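You operate a simulated robot arm through the tools that you are given. There is no shell and no other tool.

You run a simulated robot arm. Do the job below in one go: nothing can be reset, and whatever is moved stays where it is left.

TASK
Drop the grey tile in the spare tub and lid it.
Fine: slide the tub in between the green box and the grey tray; once the tile is in the tub, shut the box on the other tiles.

Only the result counts: the job must be done as asked and must still hold three seconds after the hand-in. Knocking over, shifting, dropping, spilling or breaking anything else fails it. A push-on lid holds only when it is set on centred and level and pressed home; a screw cap is set on level and turned clockwise until tight.

THE ROBOT
A 7-joint arm with a two-finger parallel gripper, fixed in place. Base frame: the origin is on the floor under the middle of its stand, x ahead of it, y to its left, z up; the work surface is at about z = 880. Readings come in mm, rad, newtons and seconds.
It reaches about 1058 mm from its shoulder. Its first joint turns from -2.897 to 2.897 rad. Payload 4.4 kg.
Tool frame: the origin (TCP) lies between the finger pads and is the grasp point; the fingertips stand 23 mm ahead of it; z points along the fingers, y is the line along which they close. Largest opening 94 mm; finger width 38, thickness 10; the body of the gripper, 54 by 96 mm, starts 39 mm behind the TCP.
Orientation is told as [roll, pitch, yaw] about the base's x, y, z axes, in that order, counted from this pose: with the fingers straight down and closing along the base's y, the tool's x points along the base's -x, its y along +y and its z along -z.

THE INTERFACE
- The arm moves only by the tool arm_command. Its argument "rows" is a list of rows, each a list of 6 numbers: the shift along the tool's x, y, z in mm, then the turn, a rotation vector about the tool's x, y, z in rad. In form: [[x, y, z, ax, ay, az], ...]. A call has 1 to 20 rows; each row is the pose to reach, as a shift and turn from the pose commanded when the call began, along the tool's axes at that moment. "hand" is the closure in counts, from 0 (fully open) to 255 (shut), set as the call begins (left out, the last holds). Each row takes 0.2 s and may step no farther than 50 mm and 0.15 rad from the row before; otherwise, or with a gripper value out of range, the whole call is refused. A pose out of reach is approached as far as the arm can. The call stops where the force on the tool passes 70 N (or 10 N more than at its start, if that is more) or the arm is blocked; 0.2 s more then pass. The fingers move at their own pace (about 108 mm/s each) and stop on an object; they squeeze with about 35 N. The grip force told is the motor's: it shows also when the fingers shut on nothing. Time passes only in rows, and 0.2 s behind the last, so rows that repeat a pose let the fingers close. The reply holds the time, the measured pose of the TCP, the force on the tool along the base axes, the opening and the grip force, in the units named above and with some noise, with the torque about the TCP (base axes, N m) and any sound that the robot's microphone picked up, and new pictures: "show" is both (left out), scene, wrist or none.
- Cameras (640 x 400 px; columns grow to the right, rows downward): "scene" is fixed at [402.3, 652, 1673.4]; the picture's right is [-0.73, -0.69, 0.00], its down [-0.63, 0.66, -0.41] and it looks along [0.28, -0.29, -0.91] (base axes); focal length 214 px, centre (320, 200). "wrist" rides on the gripper at [86, 16, -75] in the tool frame; the picture's right is [-0.18, 0.98, 0.00], its down [-0.58, -0.11, -0.81] and it looks along [-0.79, -0.15, 0.59] (tool axes); focal length 243 px, centre (320, 200). There is no depth. A picture from a camera that has moved, and an enlarged one, comes with that camera's place and axes in the base frame and with its lens.
- inspect(camera, box): a new picture of the part [left, top, right, bottom] of that camera's present view, enlarged. It takes no simulated time.
- close_job(): hands the job in; it is judged then, once.

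Places have to be worked out from the pictures, the camera data and where the tool is seen. Open the gripper and draw the arm clear of the work before you hand the job in, unless the task says otherwise.

The tools are called after "Call:" as name(argument=value, ...) on one line, values as JSON. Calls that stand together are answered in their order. arm_command: Moves the arm, as the interface text tells. Its arguments: {"type":"object","properties":{"rows":{"type":"array","items":{"type":"array","items":{"type":"number"}}},"hand":{"type":"number"},"show":{"type":"string","enum":["both","scene","wrist","none"]}},"required":["rows"]} The other tools are called the same way: inspect (camera, box) takes an enlarged picture of a part of a camera's view; close_job () hands the job in.

At the start:

```text
clock: 0.0
tcp_pos: [547.6, 321.6, 1376.6]
tcp_rot: [0.0, -0.001, 0.0]
contact_force: [-0.7, 0.2, -0.7]
torque: [-0.03, -0.01, 0.06]
finger_gap: 93.9
gripper_force: 0.0
```

scene: 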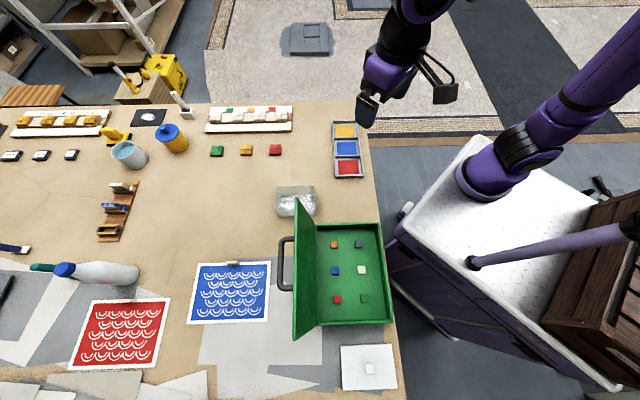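
wrist: 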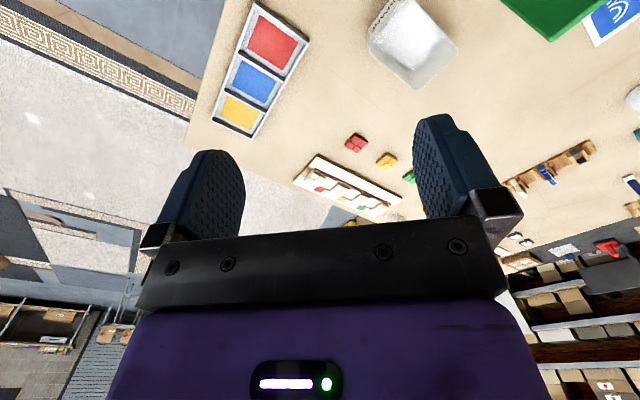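

The scene shows a green box with an open lid holding small tiles, a clear tub near it, and a grey tray with coloured compartments. I'll take enlarged views before I move anything.

Call:
inspect(camera="scene", box=[260, 180, 420, 400])

Call:
inspect(camera="scene", box=[190, 90, 390, 215])

Call:
inspect(camera="scene", box=[0, 90, 200, 215])

Call:
inspect(camera="scene", box=[0, 210, 280, 400])

Call:
inspect(camera="wrist", box=[200, 0, 640, 240])

```text
1.82 times, centred on (340, 290) of scene
camera zoom: at [402.3, 652.0, 1673.4], right [-0.73, -0.69, 0.0], down [-0.63, 0.66, -0.41], along [0.28, -0.29, -0.91], focal length 390 px, centre (284, 36)
```

zoom: 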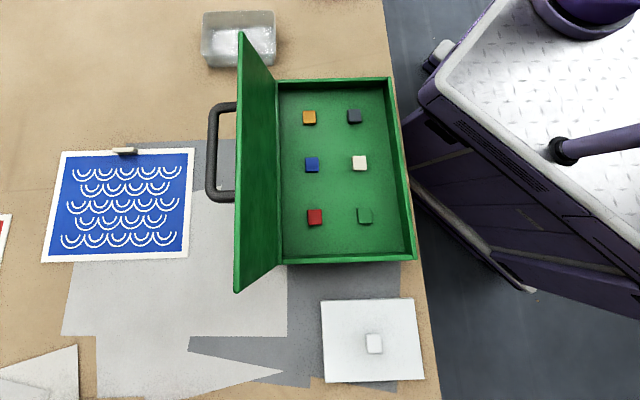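

```text
3.20 times, centred on (290, 152) of scene
camera zoom: at [402.3, 652.0, 1673.4], right [-0.73, -0.69, 0.0], down [-0.63, 0.66, -0.41], along [0.28, -0.29, -0.91], focal length 686 px, centre (416, 352)
```

zoom: 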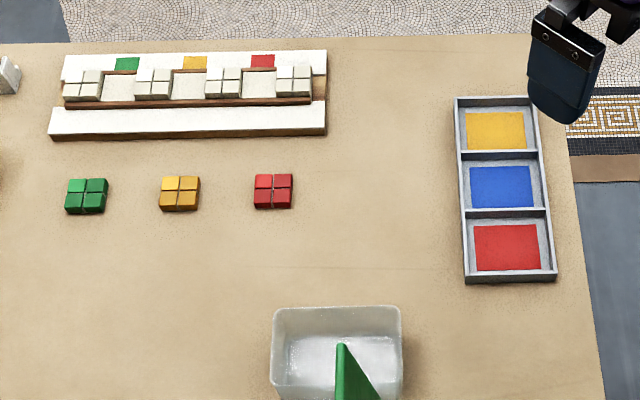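

```text
3.20 times, centred on (100, 152) of scene
camera zoom: at [402.3, 652.0, 1673.4], right [-0.73, -0.69, 0.0], down [-0.63, 0.66, -0.41], along [0.28, -0.29, -0.91], focal length 686 px, centre (1024, 352)
```

zoom: 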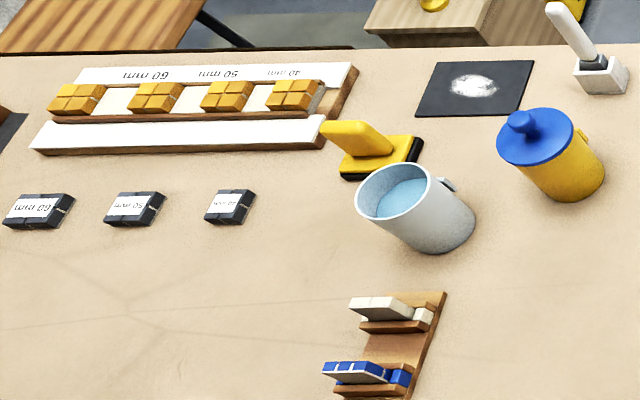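

```text
2.11 times, centred on (140, 305) of scene
camera zoom: at [402.3, 652.0, 1673.4], right [-0.73, -0.69, 0.0], down [-0.63, 0.66, -0.41], along [0.28, -0.29, -0.91], focal length 452 px, centre (699, -21)
```

zoom: 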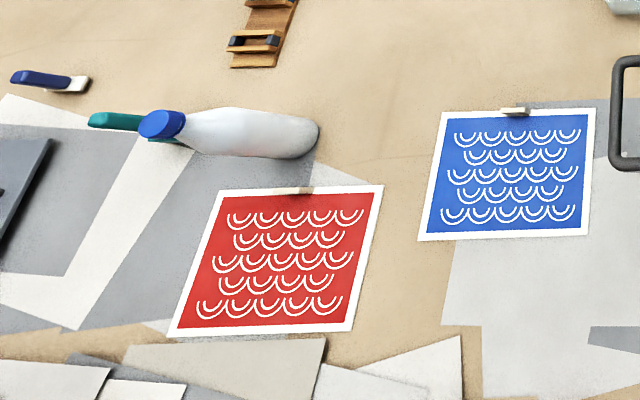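

```text
1.45 times, centred on (420, 120) of wrist
camera zoom: at [461.2, 336.9, 1451.5], right [0.18, 0.98, 0.0], down [0.58, -0.11, 0.81], along [0.79, -0.15, -0.59], focal length 353 px, centre (174, 316)
```

zoom: 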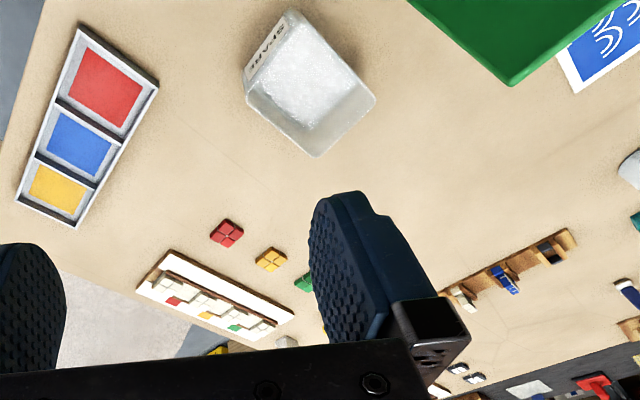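

The tub is at roughly (740, 450), the box at about (370, 540), the lid plate with its knob near (162, 697), and everything is turned about 45° from the base axes. I'll yaw the tool to +45°, so tool x and y match the picture's right and down, and lower it a little for a better wrist view.

Call:
arm_command(rows=[[16, -10, 25, 0, 0, -0.14], [32, -20, 50, 0, 0, -0.28], [49, -31, 75, 0, 0, -0.42], [65, -41, 100, 0, 0, -0.56], [81, -51, 125, 0, 0, -0.7], [97.6, -61.6, 150, 0, 0, -0.7854]], hand=0, show="both")

```text
clock: 1.4
tcp_pos: [448.4, 260.1, 1225.6]
tcp_rot: [-0.001, 0.0, 0.787]
contact_force: [0.2, 0.2, 0.2]
torque: [-0.01, 0.05, 0.02]
finger_gap: 94.0
gripper_force: 0.0
camera wrist: at [377.2, 209.4, 1300.5], right [-0.57, 0.82, 0.0], down [0.49, 0.34, 0.81], along [0.66, 0.46, -0.59], focal length 243 px, centre (320, 200)
```

scene: 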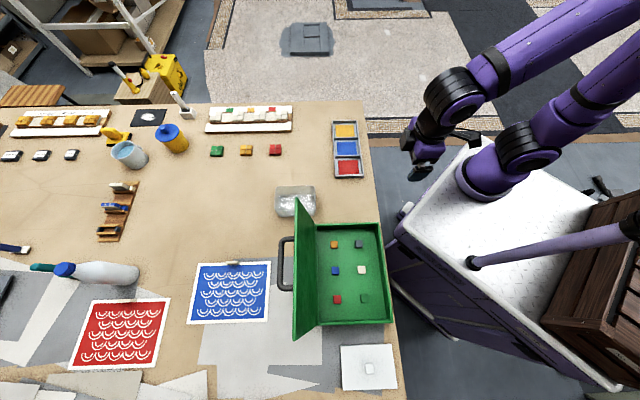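
wrist: 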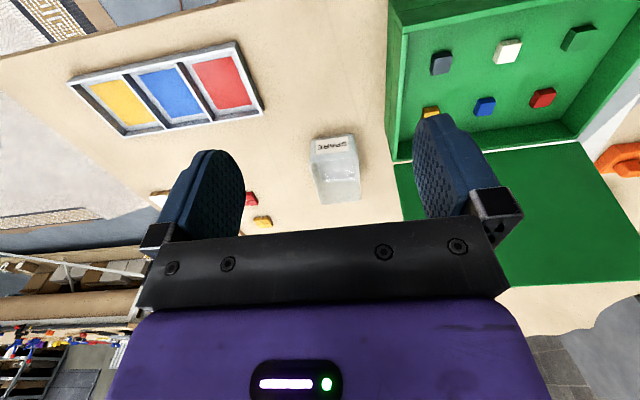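

The wrist view now takes in the tray, the tub marked SPARE and the open box. I'll zoom in to check the tub's shape and the tile colours.

Call:
inspect(camera="wrist", box=[240, 90, 420, 220])

Call:
inspect(camera="wrist", box=[380, 0, 640, 170])

Call:
inspect(camera="scene", box=[260, 170, 340, 225])

Call:
inspect(camera="scene", box=[320, 330, 410, 400])

Call:
inspect(camera="scene", box=[310, 215, 400, 330])

```text
3.08 times, centred on (330, 155) of wrist
camera zoom: at [377.2, 209.4, 1300.5], right [-0.57, 0.82, 0.0], down [0.49, 0.34, 0.81], along [0.66, 0.46, -0.59], focal length 746 px, centre (289, 338)
```

zoom: 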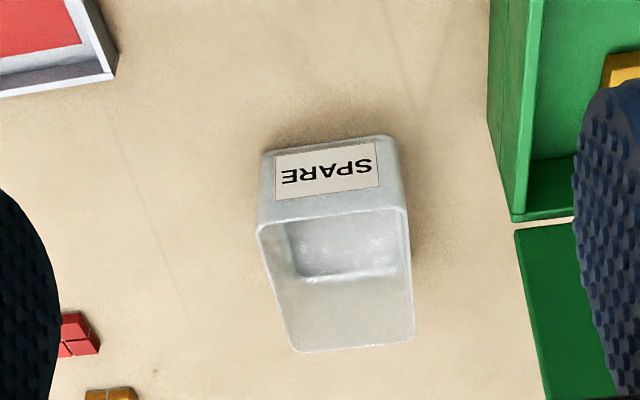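

```text
2.35 times, centred on (510, 85) of wrist
camera zoom: at [377.2, 209.4, 1300.5], right [-0.57, 0.82, 0.0], down [0.49, 0.34, 0.81], along [0.66, 0.46, -0.59], focal length 571 px, centre (-127, 471)
```

zoom: 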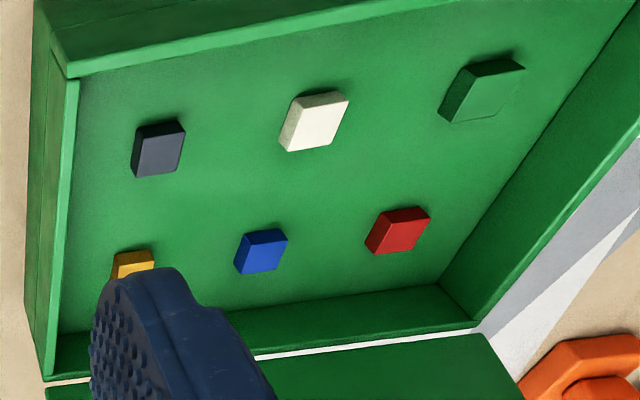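

```text
7.27 times, centred on (300, 198) of scene
camera zoom: at [402.3, 652.0, 1673.4], right [-0.73, -0.69, 0.0], down [-0.63, 0.66, -0.41], along [0.28, -0.29, -0.91], focal length 1560 px, centre (466, 218)
```

zoom: 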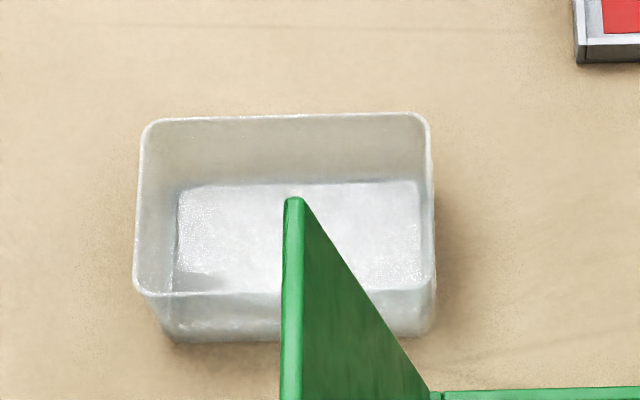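

```text
5.71 times, centred on (365, 365) of scene
camera zoom: at [402.3, 652.0, 1673.4], right [-0.73, -0.69, 0.0], down [-0.63, 0.66, -0.41], along [0.28, -0.29, -0.91], focal length 1226 px, centre (63, -743)
```

zoom: 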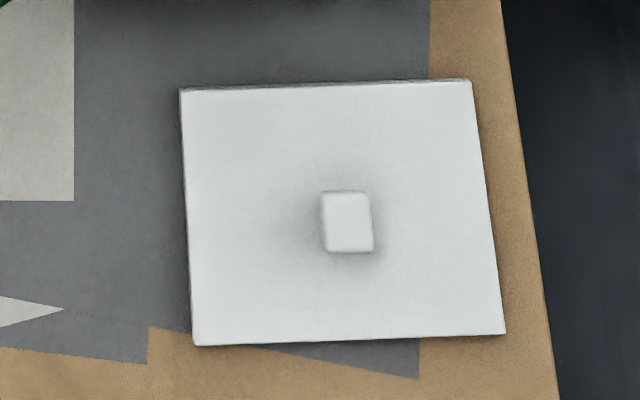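

```text
3.48 times, centred on (355, 272) of scene
camera zoom: at [402.3, 652.0, 1673.4], right [-0.73, -0.69, 0.0], down [-0.63, 0.66, -0.41], along [0.28, -0.29, -0.91], focal length 746 px, centre (198, -52)
```

zoom: 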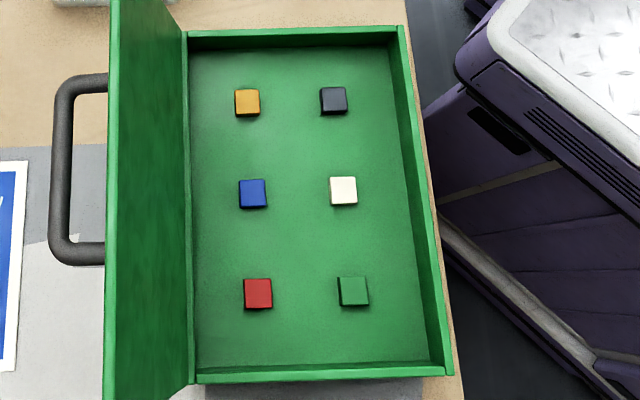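

The slate-grey tile is the one in the box's back-right corner. From the two views I put the tub at about 146×97 mm and 71 mm tall, already lined up with the gap in depth. So I'll move above its back wall, where a grip on that wall lets me drag it toward the robot.

Call:
arm_command(rows=[[-41, -9, 10, 0, 0, 0], [-82, -18, 20, 0, 0, 0], [-123, -27, 30, 0, 0, 0], [-164, -36, 40, 0, 0, 0], [-205, -45, 55, 0, 0, 0], [-246, -54, 75, 0, 0, 0], [-287, -63, 100, 0, 0, 0], [-329, -72.4, 125, 0, 0, 0], [-329, -72.4, 125, 0, 0, 0]], hand=90, show="both")

```text
clock: 3.4
tcp_pos: [732.5, 439.8, 1099.9]
tcp_rot: [0.0, 0.001, 0.788]
contact_force: [-0.6, 0.0, 0.5]
torque: [-0.03, 0.01, 0.01]
finger_gap: 60.7
gripper_force: 0.0
camera wrist: at [660.6, 390.6, 1175.6], right [-0.57, 0.82, 0.0], down [0.49, 0.34, 0.81], along [0.66, 0.46, -0.59], focal length 243 px, centre (320, 200)
```

scene: 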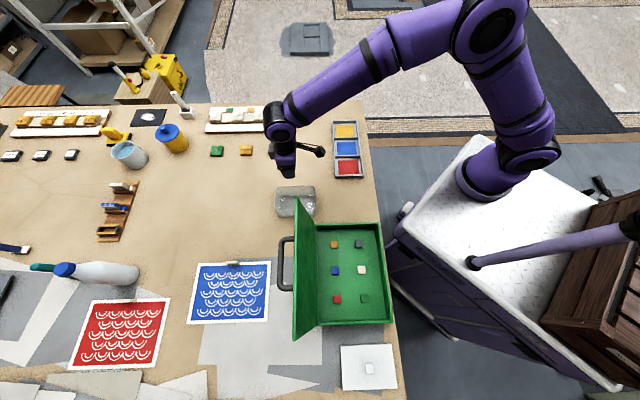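
wrist: 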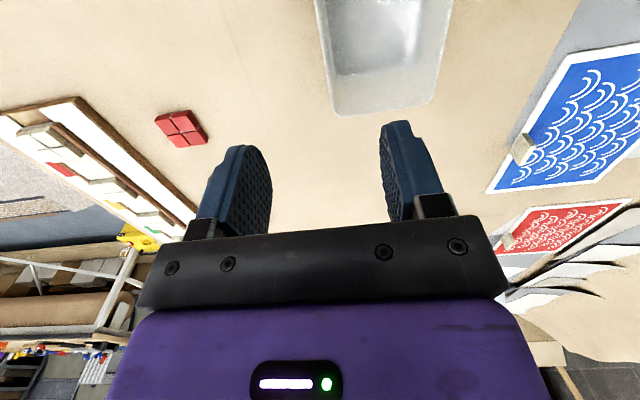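

The back wall's rim appears at about u=321 directly below the TCP, so the alignment is good. I'll descend with the fingers straddling the wall, tips stopping well above the table.

Call:
arm_command(rows=[[0, 0, 30, 0, 0, 0], [0, 0, 60, 0, 0, 0], [0, 0, 85, 0, 0, 0], [0, 0, 105, 0, 0, 0], [0, 0, 120, 0, 0, 0], [0, 0, 135, 0, 0, 0], [0, 0, 150, 0, 0, 0], [0, 0, 163, 0, 0, 0], [0, 0, 163, 0, 0, 0]], show="both")

```text
clock: 5.4
tcp_pos: [733.3, 441.7, 939.7]
tcp_rot: [-0.001, 0.001, 0.785]
contact_force: [-0.1, -0.1, -0.3]
torque: [0.0, 0.01, -0.02]
finger_gap: 60.8
gripper_force: 0.1
camera wrist: at [660.7, 391.3, 1014.2], right [-0.57, 0.82, 0.0], down [0.49, 0.33, 0.81], along [0.67, 0.46, -0.59], focal length 243 px, centre (320, 200)
```

scene: 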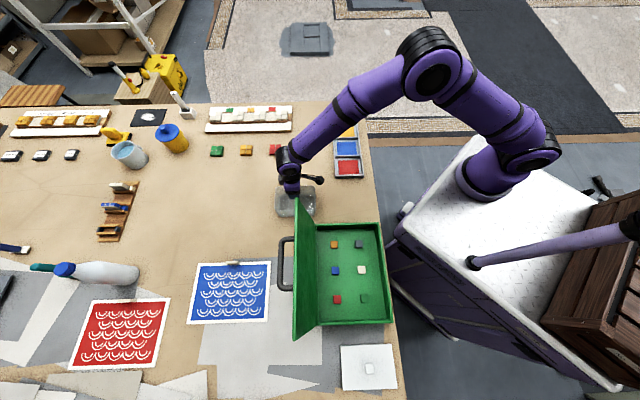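
wrist: 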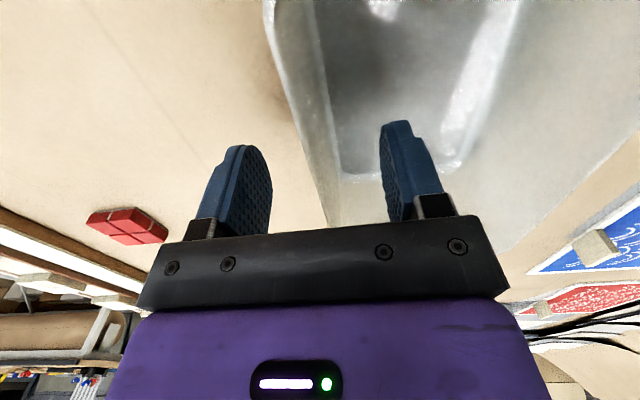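

The back wall sits between the two fingers, so I'll close on it in place.

Call:
arm_command(rows=[[0, 0, 0, 0, 0, 0], [0, 0, 0, 0, 0, 0], [0, 0, 0, 0, 0, 0]], hand=255, show="both")

```text
clock: 6.2
tcp_pos: [733.7, 440.8, 939.5]
tcp_rot: [0.0, 0.001, 0.785]
contact_force: [0.5, 0.5, 0.2]
torque: [0.08, -0.02, -0.01]
finger_gap: 2.4
gripper_force: 35.1
camera wrist: at [660.7, 391.4, 1014.3], right [-0.57, 0.82, 0.0], down [0.49, 0.33, 0.81], along [0.67, 0.46, -0.59], focal length 243 px, centre (320, 200)
```

scene: 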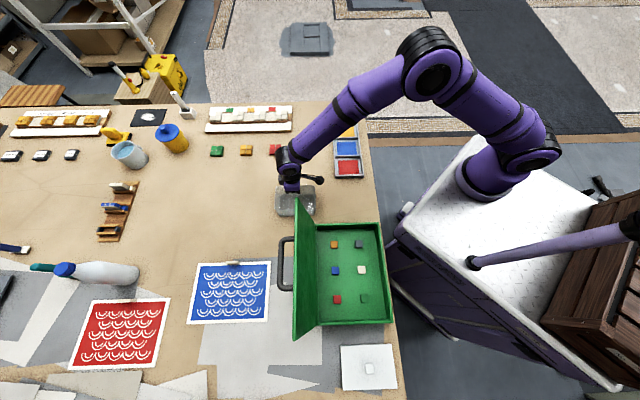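
wrist: 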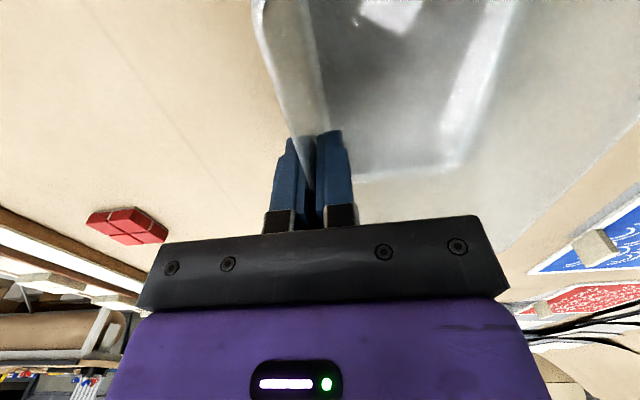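

The fingers hold the 2.4 mm wall at 35 N. I'll drag the tub 208 mm along tool +x, toward the robot, into the gap.

Call:
arm_command(rows=[[5, 0, 0, 0, 0, 0], [12, 0, 0, 0, 0, 0], [22, 0, 0, 0, 0, 0], [33, 0, 0, 0, 0, 0], [44, 0, 0, 0, 0, 0], [55, 0, 0, 0, 0, 0], [66, 0, 0, 0, 0, 0], [77, 0, 0, 0, 0, 0], [88, 0, 0, 0, 0, 0], [100, 0, 0, 0, 0, 0], [112, 0, 0, 0, 0, 0], [124, 0, 0, 0, 0, 0], [136, 0, 0, 0, 0, 0], [148, 0, 0, 0, 0, 0], [160, 0, 0, 0, 0, 0], [172, 0, 0, 0, 0, 0], [184, 0, 0, 0, 0, 0], [195, 0, 0, 0, 0, 0], [204, 0, 0, 0, 0, 0], [208, 0, 0, 0, 0, 0]], show="both")

```text
clock: 10.4
tcp_pos: [586.3, 294.3, 940.6]
tcp_rot: [0.0, 0.0, 0.786]
contact_force: [3.5, 5.1, 20.0]
torque: [0.27, -0.13, -0.04]
finger_gap: 2.1
gripper_force: 35.0
camera wrist: at [513.6, 244.3, 1013.9], right [-0.57, 0.82, 0.0], down [0.49, 0.33, 0.81], along [0.67, 0.46, -0.59], focal length 243 px, centre (320, 200)
```

scene: 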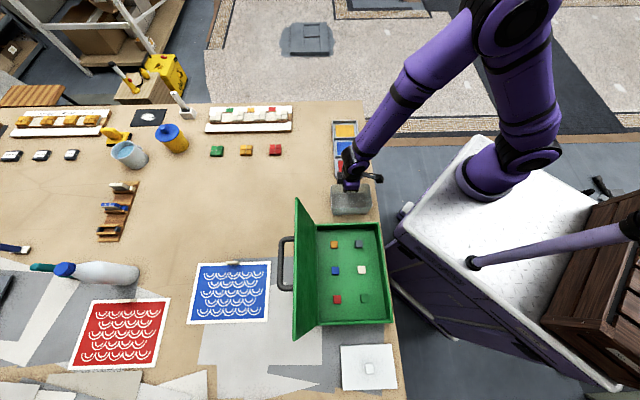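
wrist: 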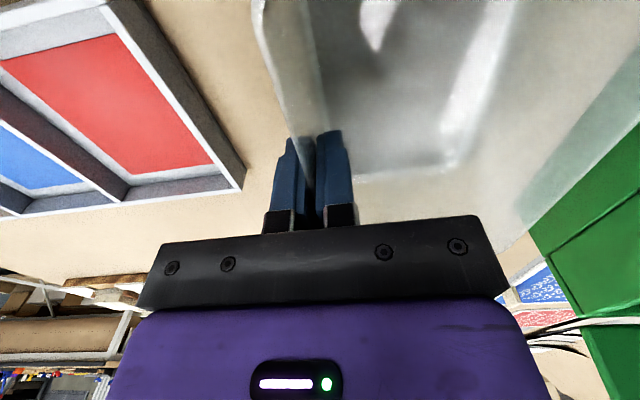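

The tub has slid in beside the tray. I'll zoom in to check its place between the box and the tray before letting go.

Call:
inspect(camera="scene", box=[290, 110, 410, 240])

```text
3.08 times, centred on (350, 175) of scene
camera zoom: at [402.3, 652.0, 1673.4], right [-0.73, -0.69, 0.0], down [-0.63, 0.66, -0.41], along [0.28, -0.29, -0.91], focal length 660 px, centre (228, 277)
```

zoom: 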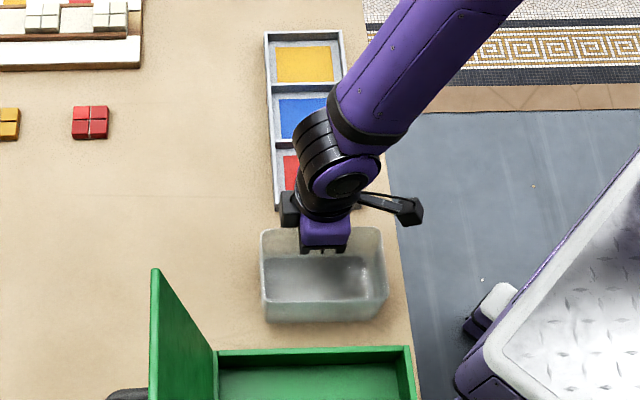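

The tub now stands between the tray and the box, clear of both and of the table edge. I'll open the fingers and rise straight up.

Call:
arm_command(rows=[[0, 0, 0, 0, 0, 0], [0, 0, 0, 0, 0, 0], [0, 0, -15, 0, 0, 0], [0, 0, -40, 0, 0, 0], [0, 0, -80, 0, 0, 0], [0, 0, -120, 0, 0, 0], [0, 0, -160, 0, 0, 0]], hand=120, show="both")

```text
clock: 12.0
tcp_pos: [585.4, 297.7, 1100.4]
tcp_rot: [-0.001, 0.003, 0.786]
contact_force: [0.8, 0.3, 0.0]
torque: [-0.01, 0.04, 0.0]
finger_gap: 49.6
gripper_force: 0.1
camera wrist: at [512.9, 247.0, 1174.8], right [-0.57, 0.82, 0.0], down [0.49, 0.34, 0.81], along [0.66, 0.46, -0.59], focal length 243 px, centre (320, 200)
```

scene: 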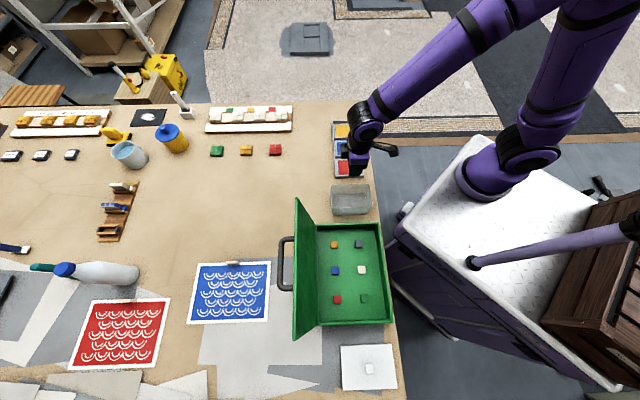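
wrist: 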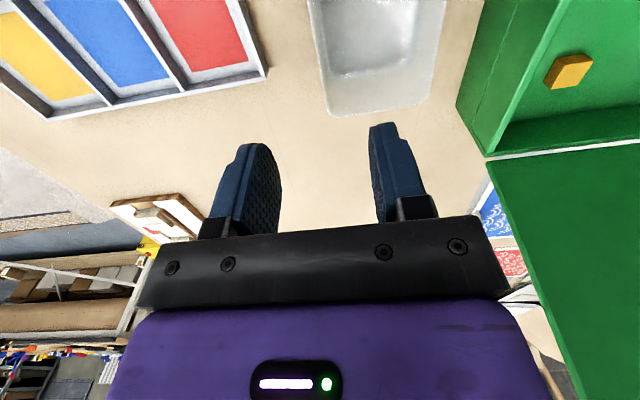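

The tub stayed put when released. I'll zoom the scene camera on the tub and the box for accurate positions.

Call:
inspect(camera="scene", box=[310, 165, 390, 225])

Call:
inspect(camera="scene", box=[310, 215, 400, 275])

Call:
inspect(camera="wrist", box=[290, 0, 600, 170])

```text
6.67 times, centred on (350, 195) of scene
camera zoom: at [402.3, 652.0, 1673.4], right [-0.73, -0.69, 0.0], down [-0.63, 0.66, -0.41], along [0.28, -0.29, -0.91], focal length 1430 px, centre (120, 233)
```

zoom: 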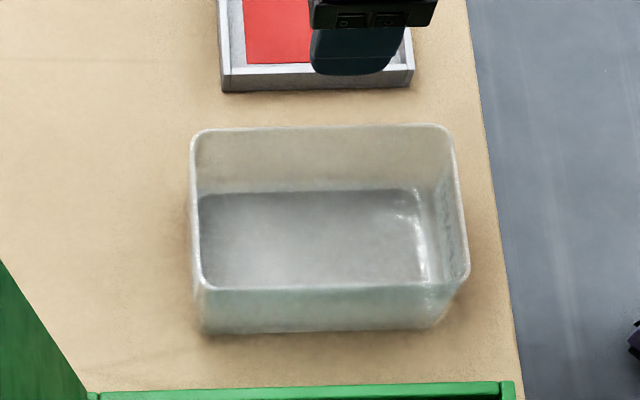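

```text
6.67 times, centred on (355, 245) of scene
camera zoom: at [402.3, 652.0, 1673.4], right [-0.73, -0.69, 0.0], down [-0.63, 0.66, -0.41], along [0.28, -0.29, -0.91], focal length 1430 px, centre (87, -100)
```

zoom: 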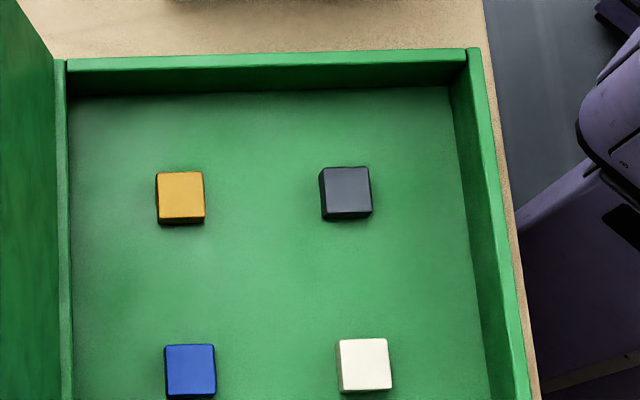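

```text
2.06 times, centred on (445, 85) of wrist
camera zoom: at [512.9, 247.0, 1174.8], right [-0.57, 0.82, 0.0], down [0.49, 0.34, 0.81], along [0.66, 0.46, -0.59], focal length 501 px, centre (62, 437)
```

zoom: 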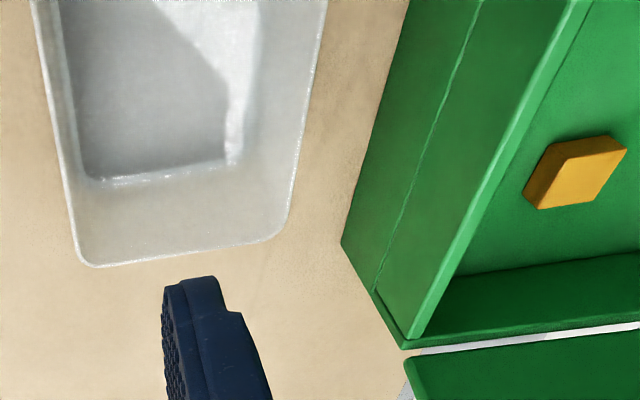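

From the zooms, the tub centre is at about (552, 327) with the rim near z=951. The grey tile is at about (419, 442), on a raised box floor I judge to be near z=925. I'll move above the tile.

Call:
arm_command(rows=[[3, 40, 0, 0, 0, 0], [6, 80, 0, 0, 0, 0], [9, 125, 0, 0, 0, 0], [12, 170, 0, 0, 0, 0], [15.4, 205, 10, 0, 0, 0], [15.4, 220, 20, 0, 0, 0], [15.4, 220, 20, 0, 0, 0]], show="both")

```text
clock: 13.6
tcp_pos: [419.2, 438.6, 1079.7]
tcp_rot: [-0.001, -0.001, 0.785]
contact_force: [0.2, -0.1, -0.7]
torque: [-0.02, 0.01, -0.02]
finger_gap: 49.8
gripper_force: 0.1
camera wrist: at [347.9, 388.3, 1153.5], right [-0.57, 0.82, 0.0], down [0.49, 0.33, 0.81], along [0.67, 0.46, -0.59], focal length 243 px, centre (320, 200)
```

scene: 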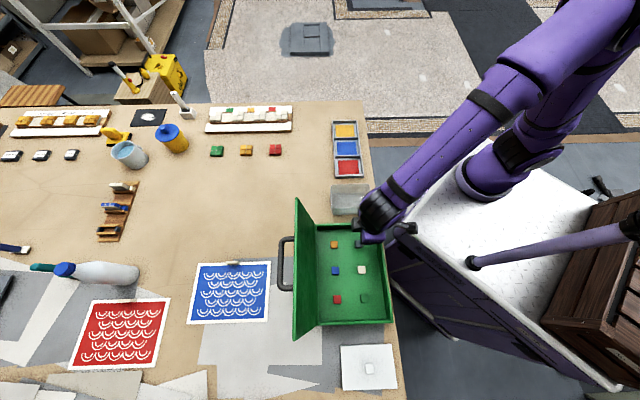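
wrist: 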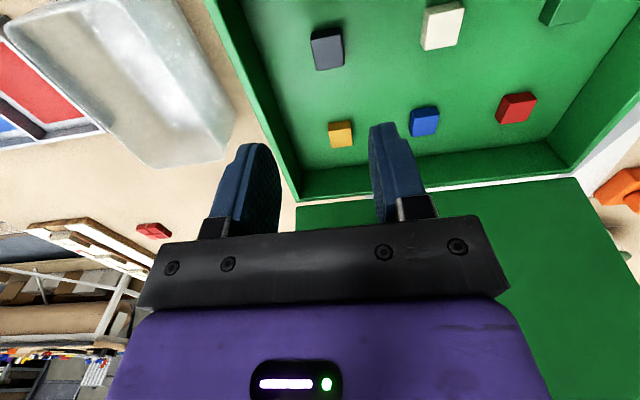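

Call:
inspect(camera="wrist", box=[280, 0, 380, 80])

```text
5.00 times, centred on (330, 40) of wrist
camera zoom: at [347.9, 388.3, 1153.5], right [-0.57, 0.82, 0.0], down [0.49, 0.33, 0.81], along [0.67, 0.46, -0.59], focal length 1213 px, centre (270, 1000)
```

zoom: 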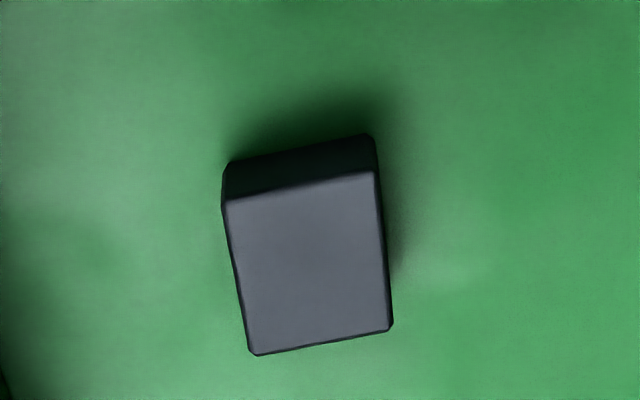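

The tile sits about 6 mm to the tool's +y and 2 mm to −x, its top near z=940 and about 15 mm thick. I'll correct for that while descending to just above the box floor.

Call:
arm_command(rows=[[-1, 3, 25, 0, 0, 0], [-2, 5.7, 50, 0, 0, 0], [-2.3, 5.7, 75, 0, 0, 0], [-2.3, 5.7, 95, 0, 0, 0], [-2.3, 5.7, 108, 0, 0, 0], [-2.3, 5.7, 118, 0, 0, 0], [-2.3, 5.7, 124, 0, 0, 0], [-2.3, 5.7, 128, 0, 0, 0], [-2.3, 5.7, 128, 0, 0, 0]], show="both")

```text
clock: 15.3
tcp_pos: [417.0, 444.5, 958.1]
tcp_rot: [-0.001, -0.002, 0.786]
contact_force: [-9.6, -14.9, 28.2]
torque: [-0.69, 0.55, 0.2]
finger_gap: 49.4
gripper_force: 0.0
stopped in row 8: the force on the tool passed its limit at 81 N (the readings are from after the stop); the commanded pose is now the measured one
camera wrist: at [345.4, 393.3, 1032.5], right [-0.57, 0.82, 0.0], down [0.49, 0.33, 0.81], along [0.67, 0.46, -0.59], focal length 243 px, centre (320, 200)
```

scene: 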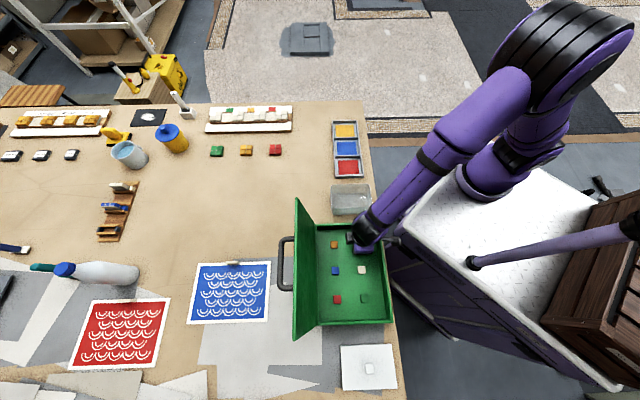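
wrist: 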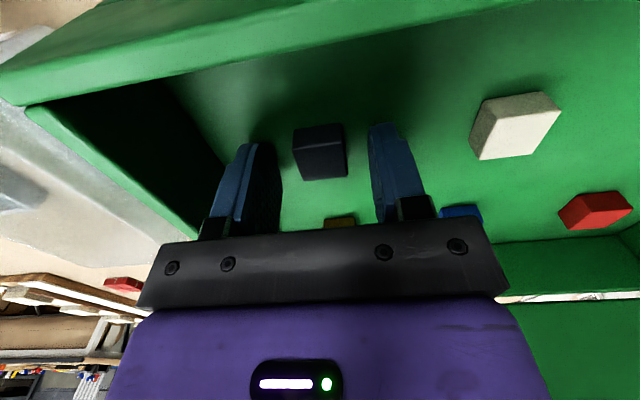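

The descent stopped on contact at TCP z=958, fingertips near 935, and the force and torque suggest the tips met the box floor. I'll inspect before doing anything else.

Call:
inspect(camera="wrist", box=[190, 80, 450, 240])

Call:
inspect(camera="scene", box=[280, 190, 410, 330])

```text
2.46 times, centred on (320, 160) of wrist
camera zoom: at [345.4, 393.3, 1032.5], right [-0.57, 0.82, 0.0], down [0.49, 0.33, 0.81], along [0.67, 0.46, -0.59], focal length 597 px, centre (320, 298)
```

zoom: 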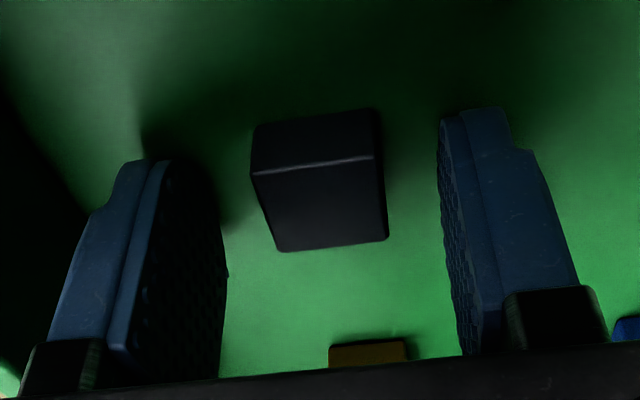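

```text
2.86 times, centred on (345, 260) of scene
camera zoom: at [402.3, 652.0, 1673.4], right [-0.73, -0.69, 0.0], down [-0.63, 0.66, -0.41], along [0.28, -0.29, -0.91], focal length 613 px, centre (249, 29)
```

zoom: 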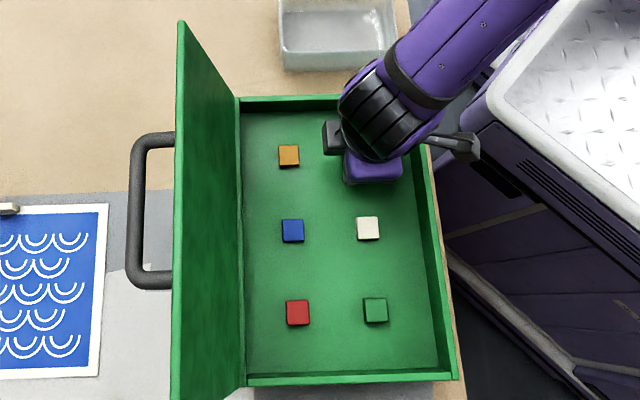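

The tile sits centred between the fingers, and the geometry puts the box floor at about z=934, so the tips simply touched the floor and nothing shifted. I'll lift 2.5 mm to release the pressure and close on the tile.

Call:
arm_command(rows=[[1, 0, -2.5, 0, 0, 0], [1.5, 0, -2.5, 0, 0, 0]], show="none")

Call:
arm_command(rows=[[0, 0, 0, 0, 0, 0], [0, 0, 0, 0, 0, 0], [0, 0, 0, 0, 0, 0]], hand=255, show="both")

```text
clock: 15.9
tcp_pos: [418.0, 443.9, 958.5]
tcp_rot: [0.0, -0.006, 0.785]
contact_force: [-0.5, 0.6, 0.2]
torque: [0.0, 0.02, -0.02]
finger_gap: 49.6
gripper_force: 0.1
```

```text
clock: 16.7
tcp_pos: [417.4, 445.3, 959.5]
tcp_rot: [-0.001, -0.005, 0.785]
contact_force: [-0.4, 0.8, 0.4]
torque: [-0.02, -0.02, 0.04]
finger_gap: 22.6
gripper_force: 35.3
camera wrist: at [345.6, 393.1, 1033.6], right [-0.57, 0.82, 0.0], down [0.49, 0.33, 0.81], along [0.67, 0.46, -0.59], focal length 243 px, centre (320, 200)
```

scene: 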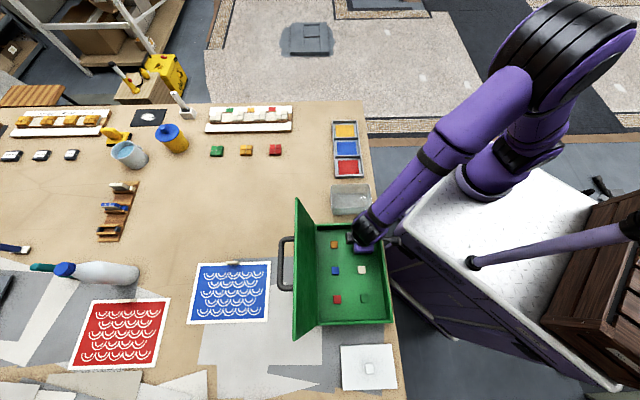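
wrist: 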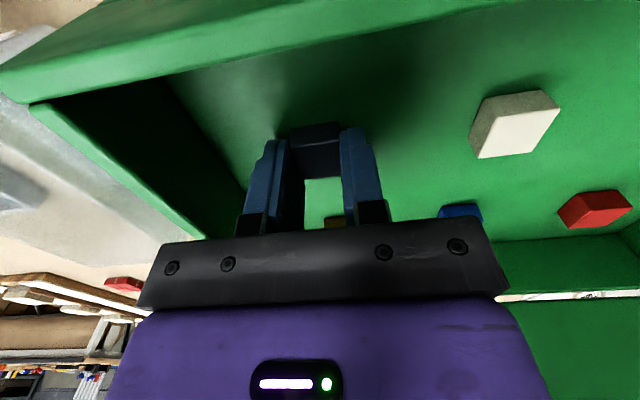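

The tile is held at a 22.6 mm gap with 35 N. I'll lift it straight up out of the box.

Call:
arm_command(rows=[[0, 0, -10, 0, 0, 0], [0, 0, -25, 0, 0, 0], [0, 0, -50, 0, 0, 0], [0, 0, -80, 0, 0, 0], [0, 0, -110, 0, 0, 0], [0, 0, -130, 0, 0, 0]], show="both")

```text
clock: 18.1
tcp_pos: [417.0, 441.9, 1090.9]
tcp_rot: [0.0, -0.004, 0.785]
contact_force: [0.6, -0.1, 0.3]
torque: [0.0, 0.01, -0.01]
finger_gap: 0.1
gripper_force: 35.5
camera wrist: at [346.0, 392.3, 1165.2], right [-0.57, 0.82, 0.0], down [0.49, 0.33, 0.81], along [0.67, 0.46, -0.59], focal length 243 px, centre (320, 200)
```

scene: 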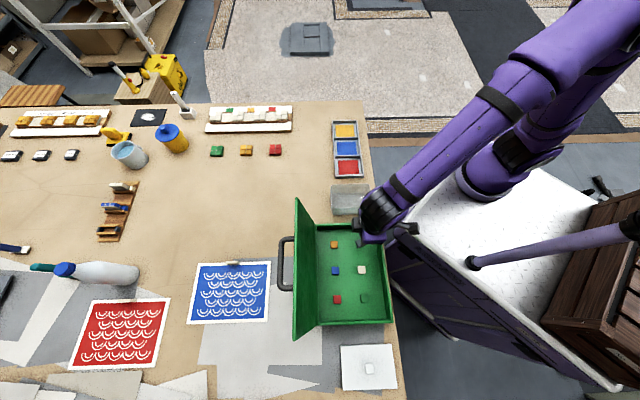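
wrist: 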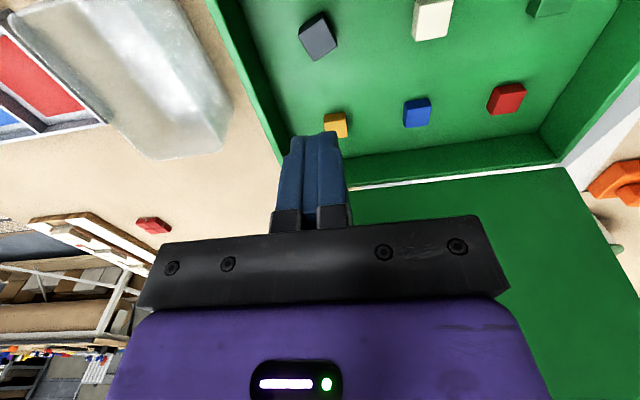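

The tile slipped out during the lift: the gap reads 0.1, and the tile now lies turned in the box. I'll look closely at where it lies and whether anything else moved.

Call:
inspect(camera="wrist", box=[280, 0, 380, 80])

Call:
inspect(camera="scene", box=[310, 215, 400, 275])

Call:
inspect(camera="scene", box=[350, 190, 430, 250])

```text
5.00 times, centred on (330, 40) of wrist
camera zoom: at [346.0, 392.3, 1165.2], right [-0.57, 0.82, 0.0], down [0.49, 0.33, 0.81], along [0.67, 0.46, -0.59], focal length 1213 px, centre (270, 1000)
```

zoom: 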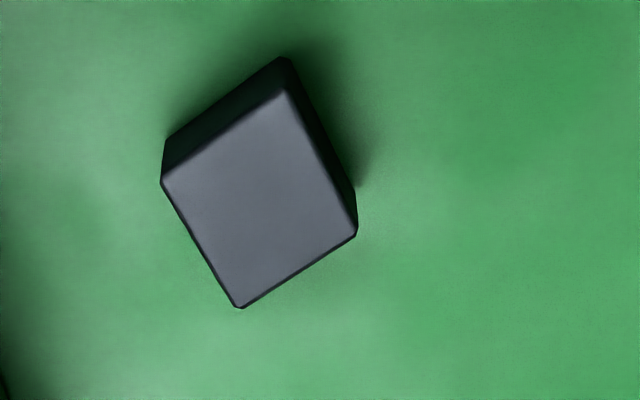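

```text
6.67 times, centred on (355, 245) of scene
camera zoom: at [402.3, 652.0, 1673.4], right [-0.73, -0.69, 0.0], down [-0.63, 0.66, -0.41], along [0.28, -0.29, -0.91], focal length 1430 px, centre (87, -100)
```

zoom: 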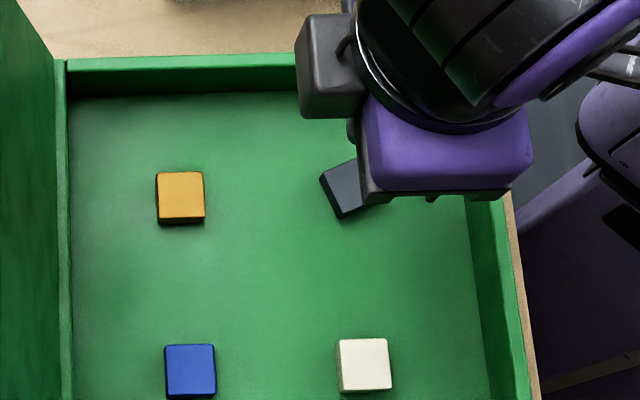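

```text
6.67 times, centred on (390, 220) of scene
camera zoom: at [402.3, 652.0, 1673.4], right [-0.73, -0.69, 0.0], down [-0.63, 0.66, -0.41], along [0.28, -0.29, -0.91], focal length 1430 px, centre (-147, 67)
```

zoom: 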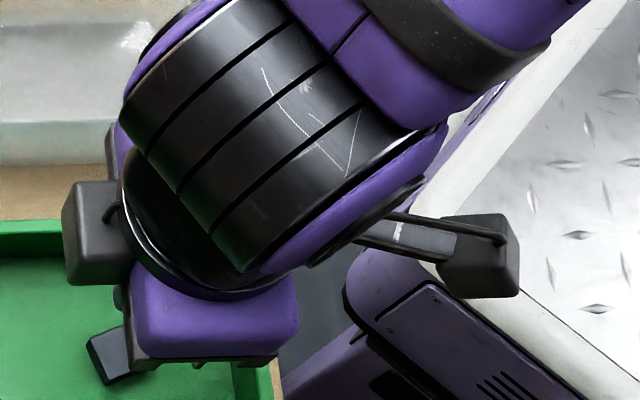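

The tile seems to have slid out right at the start of the lift, so the grip was too shallow. To find the true floor height I'll probe a bare patch of box floor slowly with closed fingers, keeping everything clear of the walls.

Call:
arm_command(rows=[[-20, 22, 10, 0, 0, 0], [-42.7, 44.4, 30, 0, 0, 0], [-42.7, 44.4, 65, 0, 0, 0], [-42.7, 44.4, 95, 0, 0, 0], [-42.7, 44.4, 115, 0, 0, 0], [-42.7, 44.4, 122, 0, 0, 0], [-42.7, 44.4, 122, 0, 0, 0]], show="both")

Call:
arm_command(rows=[[0, 0, 2, 0, 0, 0], [0, 0, 4, 0, 0, 0], [0, 0, 6, 0, 0, 0], [0, 0, 8, 0, 0, 0], [0, 0, 10, 0, 0, 0], [0, 0, 11, 0, 0, 0], [0, 0, 12, 0, 0, 0], [0, 0, 13, 0, 0, 0]], show="both")

```text
clock: 19.7
tcp_pos: [416.2, 506.4, 967.7]
tcp_rot: [0.0, -0.005, 0.788]
contact_force: [0.1, -1.0, 0.5]
torque: [0.0, 0.0, 0.01]
finger_gap: 0.3
gripper_force: 34.7
camera wrist: at [344.4, 455.6, 1042.0], right [-0.57, 0.82, 0.0], down [0.49, 0.33, 0.81], along [0.67, 0.46, -0.59], focal length 243 px, centre (320, 200)
```

scene: 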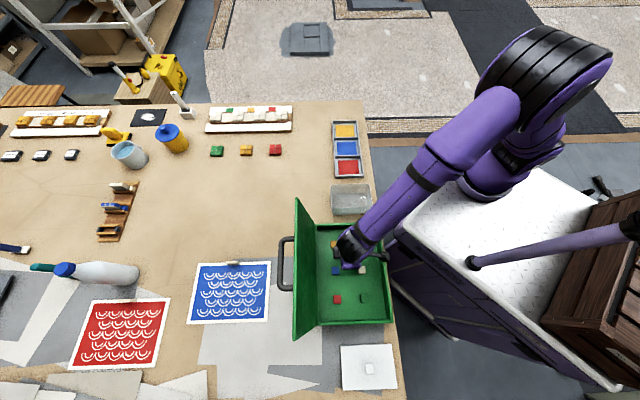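
wrist: 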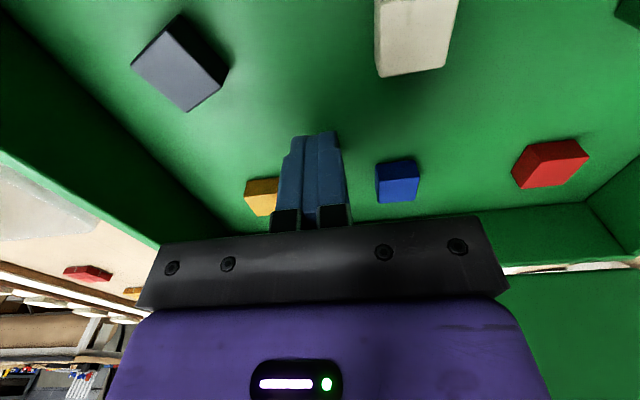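

```text
clock: 21.5
tcp_pos: [415.6, 505.1, 958.5]
tcp_rot: [0.001, -0.01, 0.786]
contact_force: [-1.9, -17.5, 66.5]
torque: [-1.29, 0.86, 0.41]
finger_gap: 0.1
gripper_force: 35.0
camera wrist: at [344.0, 454.1, 1032.1], right [-0.57, 0.82, 0.0], down [0.48, 0.33, 0.81], along [0.67, 0.46, -0.58], focal length 243 px, centre (320, 200)
```

scene: 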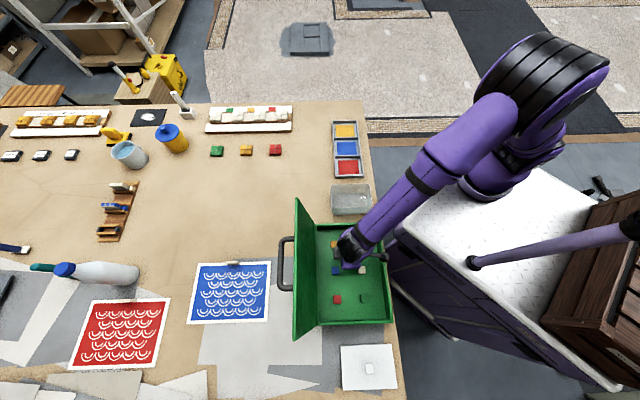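
wrist: 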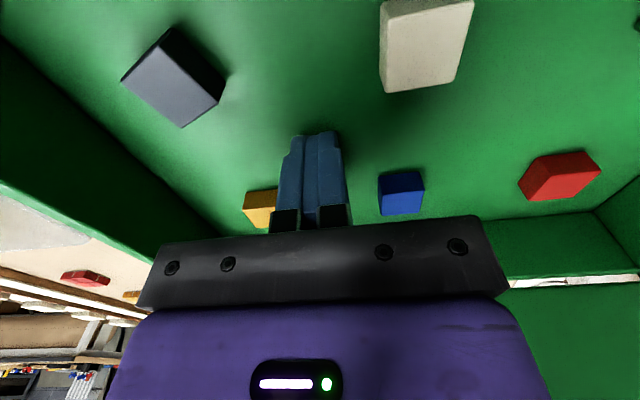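

The floor contact repeated at TCP z≈958.5, so the floor is at about 935 and the tile tops are near 948. I'll rise, move over the tile, and turn about 21° to square up with its new orientation.

Call:
arm_command(rows=[[0, 0, -15, 0, 0, 0], [0, 0, -50, 0, 0, 0], [15, -14, -90, 0, 0, -0.1], [35, -32, -110, 0, 0, -0.2], [50.3, -46.4, -125, 0, 0, -0.3], [50.3, -46.4, -125, 0, 0, -0.375], [50.3, -46.4, -125, 0, 0, -0.375]], hand=120, show="both")

Call:
inspect(camera="wrist", box=[270, 0, 390, 90])

```text
clock: 23.1
tcp_pos: [413.0, 436.6, 1079.9]
tcp_rot: [-0.001, -0.003, 1.163]
contact_force: [-1.2, 0.2, 0.1]
torque: [0.01, -0.03, 0.02]
finger_gap: 49.8
gripper_force: 0.0
camera wrist: at [364.5, 363.0, 1153.3], right [-0.83, 0.56, 0.0], down [0.33, 0.49, 0.81], along [0.45, 0.67, -0.59], focal length 243 px, centre (320, 200)
```

scene: 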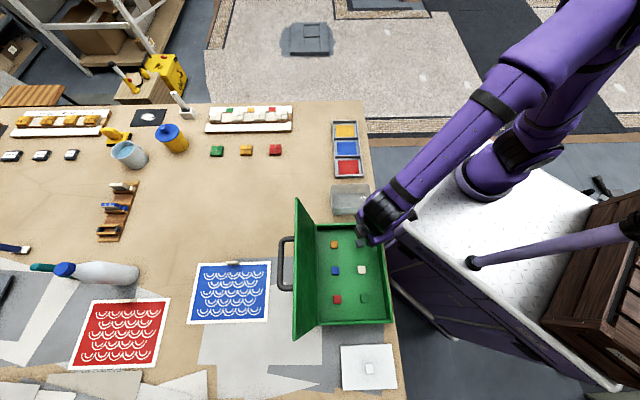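
wrist: 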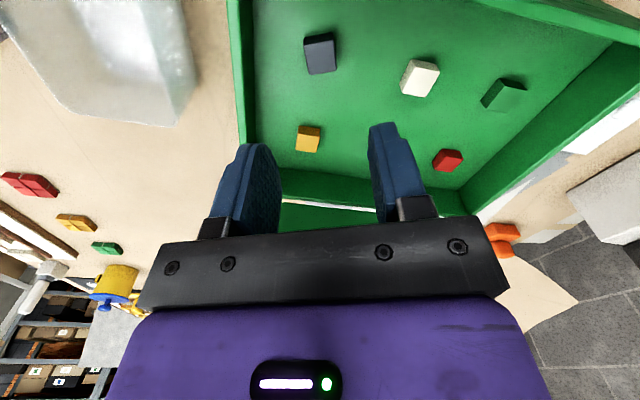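

```text
4.44 times, centred on (330, 45) of wrist
camera zoom: at [364.5, 363.0, 1153.3], right [-0.83, 0.56, 0.0], down [0.33, 0.49, 0.81], along [0.45, 0.67, -0.59], focal length 1078 px, centre (276, 889)
```

zoom: 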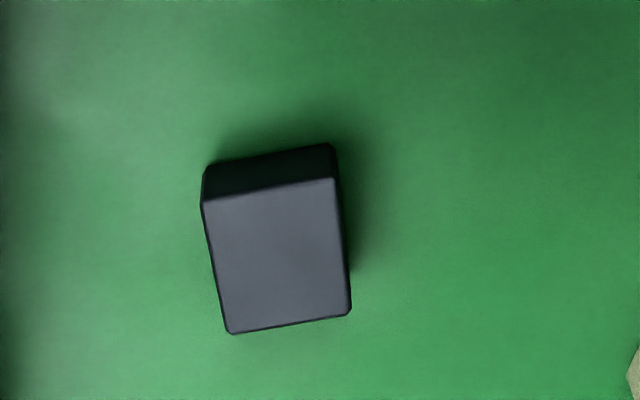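

The tile is now square to the fingers and centred within 2 mm. I'll descend close to the floor, then ease down in 1 mm steps until the tips just touch.

Call:
arm_command(rows=[[-1.5, 0, 30, 0, 0, 0], [-1.5, 0, 60, 0, 0, 0], [-1.5, 0, 85, 0, 0, 0], [-1.5, 0, 105, 0, 0, 0], [-1.5, 0, 114, 0, 0, 0], [-1.5, 0, 117, 0, 0, 0], [-1.5, 0, 117, 0, 0, 0]], show="none")

Call:
arm_command(rows=[[0, 0, 1, 0, 0, 0], [0, 0, 2, 0, 0, 0], [0, 0, 3, 0, 0, 0], [0, 0, 4, 0, 0, 0], [0, 0, 4.5, 0, 0, 0]], show="both")

```text
clock: 24.7
tcp_pos: [414.1, 440.1, 963.2]
tcp_rot: [-0.001, -0.005, 1.161]
contact_force: [-0.1, -1.2, 0.8]
torque: [-0.01, 0.03, -0.02]
finger_gap: 49.7
gripper_force: 0.1
```

```text
clock: 25.9
tcp_pos: [414.1, 438.9, 957.3]
tcp_rot: [-0.001, -0.003, 1.162]
contact_force: [0.6, -1.3, 2.1]
torque: [-0.03, 0.08, 0.02]
finger_gap: 49.5
gripper_force: 0.2
camera wrist: at [365.4, 365.3, 1032.6], right [-0.83, 0.56, 0.0], down [0.33, 0.49, 0.81], along [0.45, 0.67, -0.59], focal length 243 px, centre (320, 200)
```

scene: 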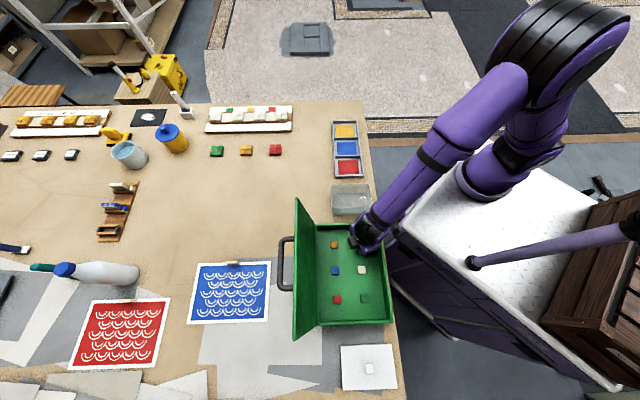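
wrist: 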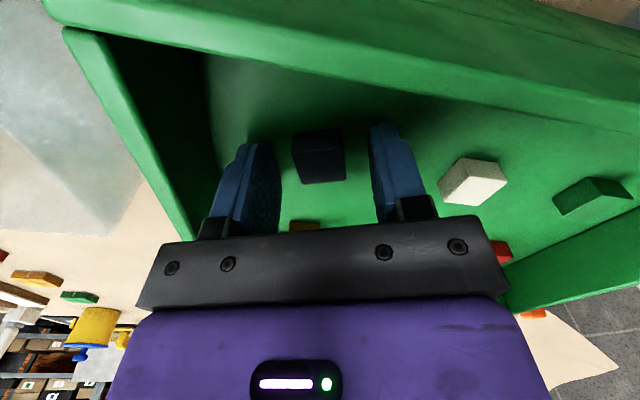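

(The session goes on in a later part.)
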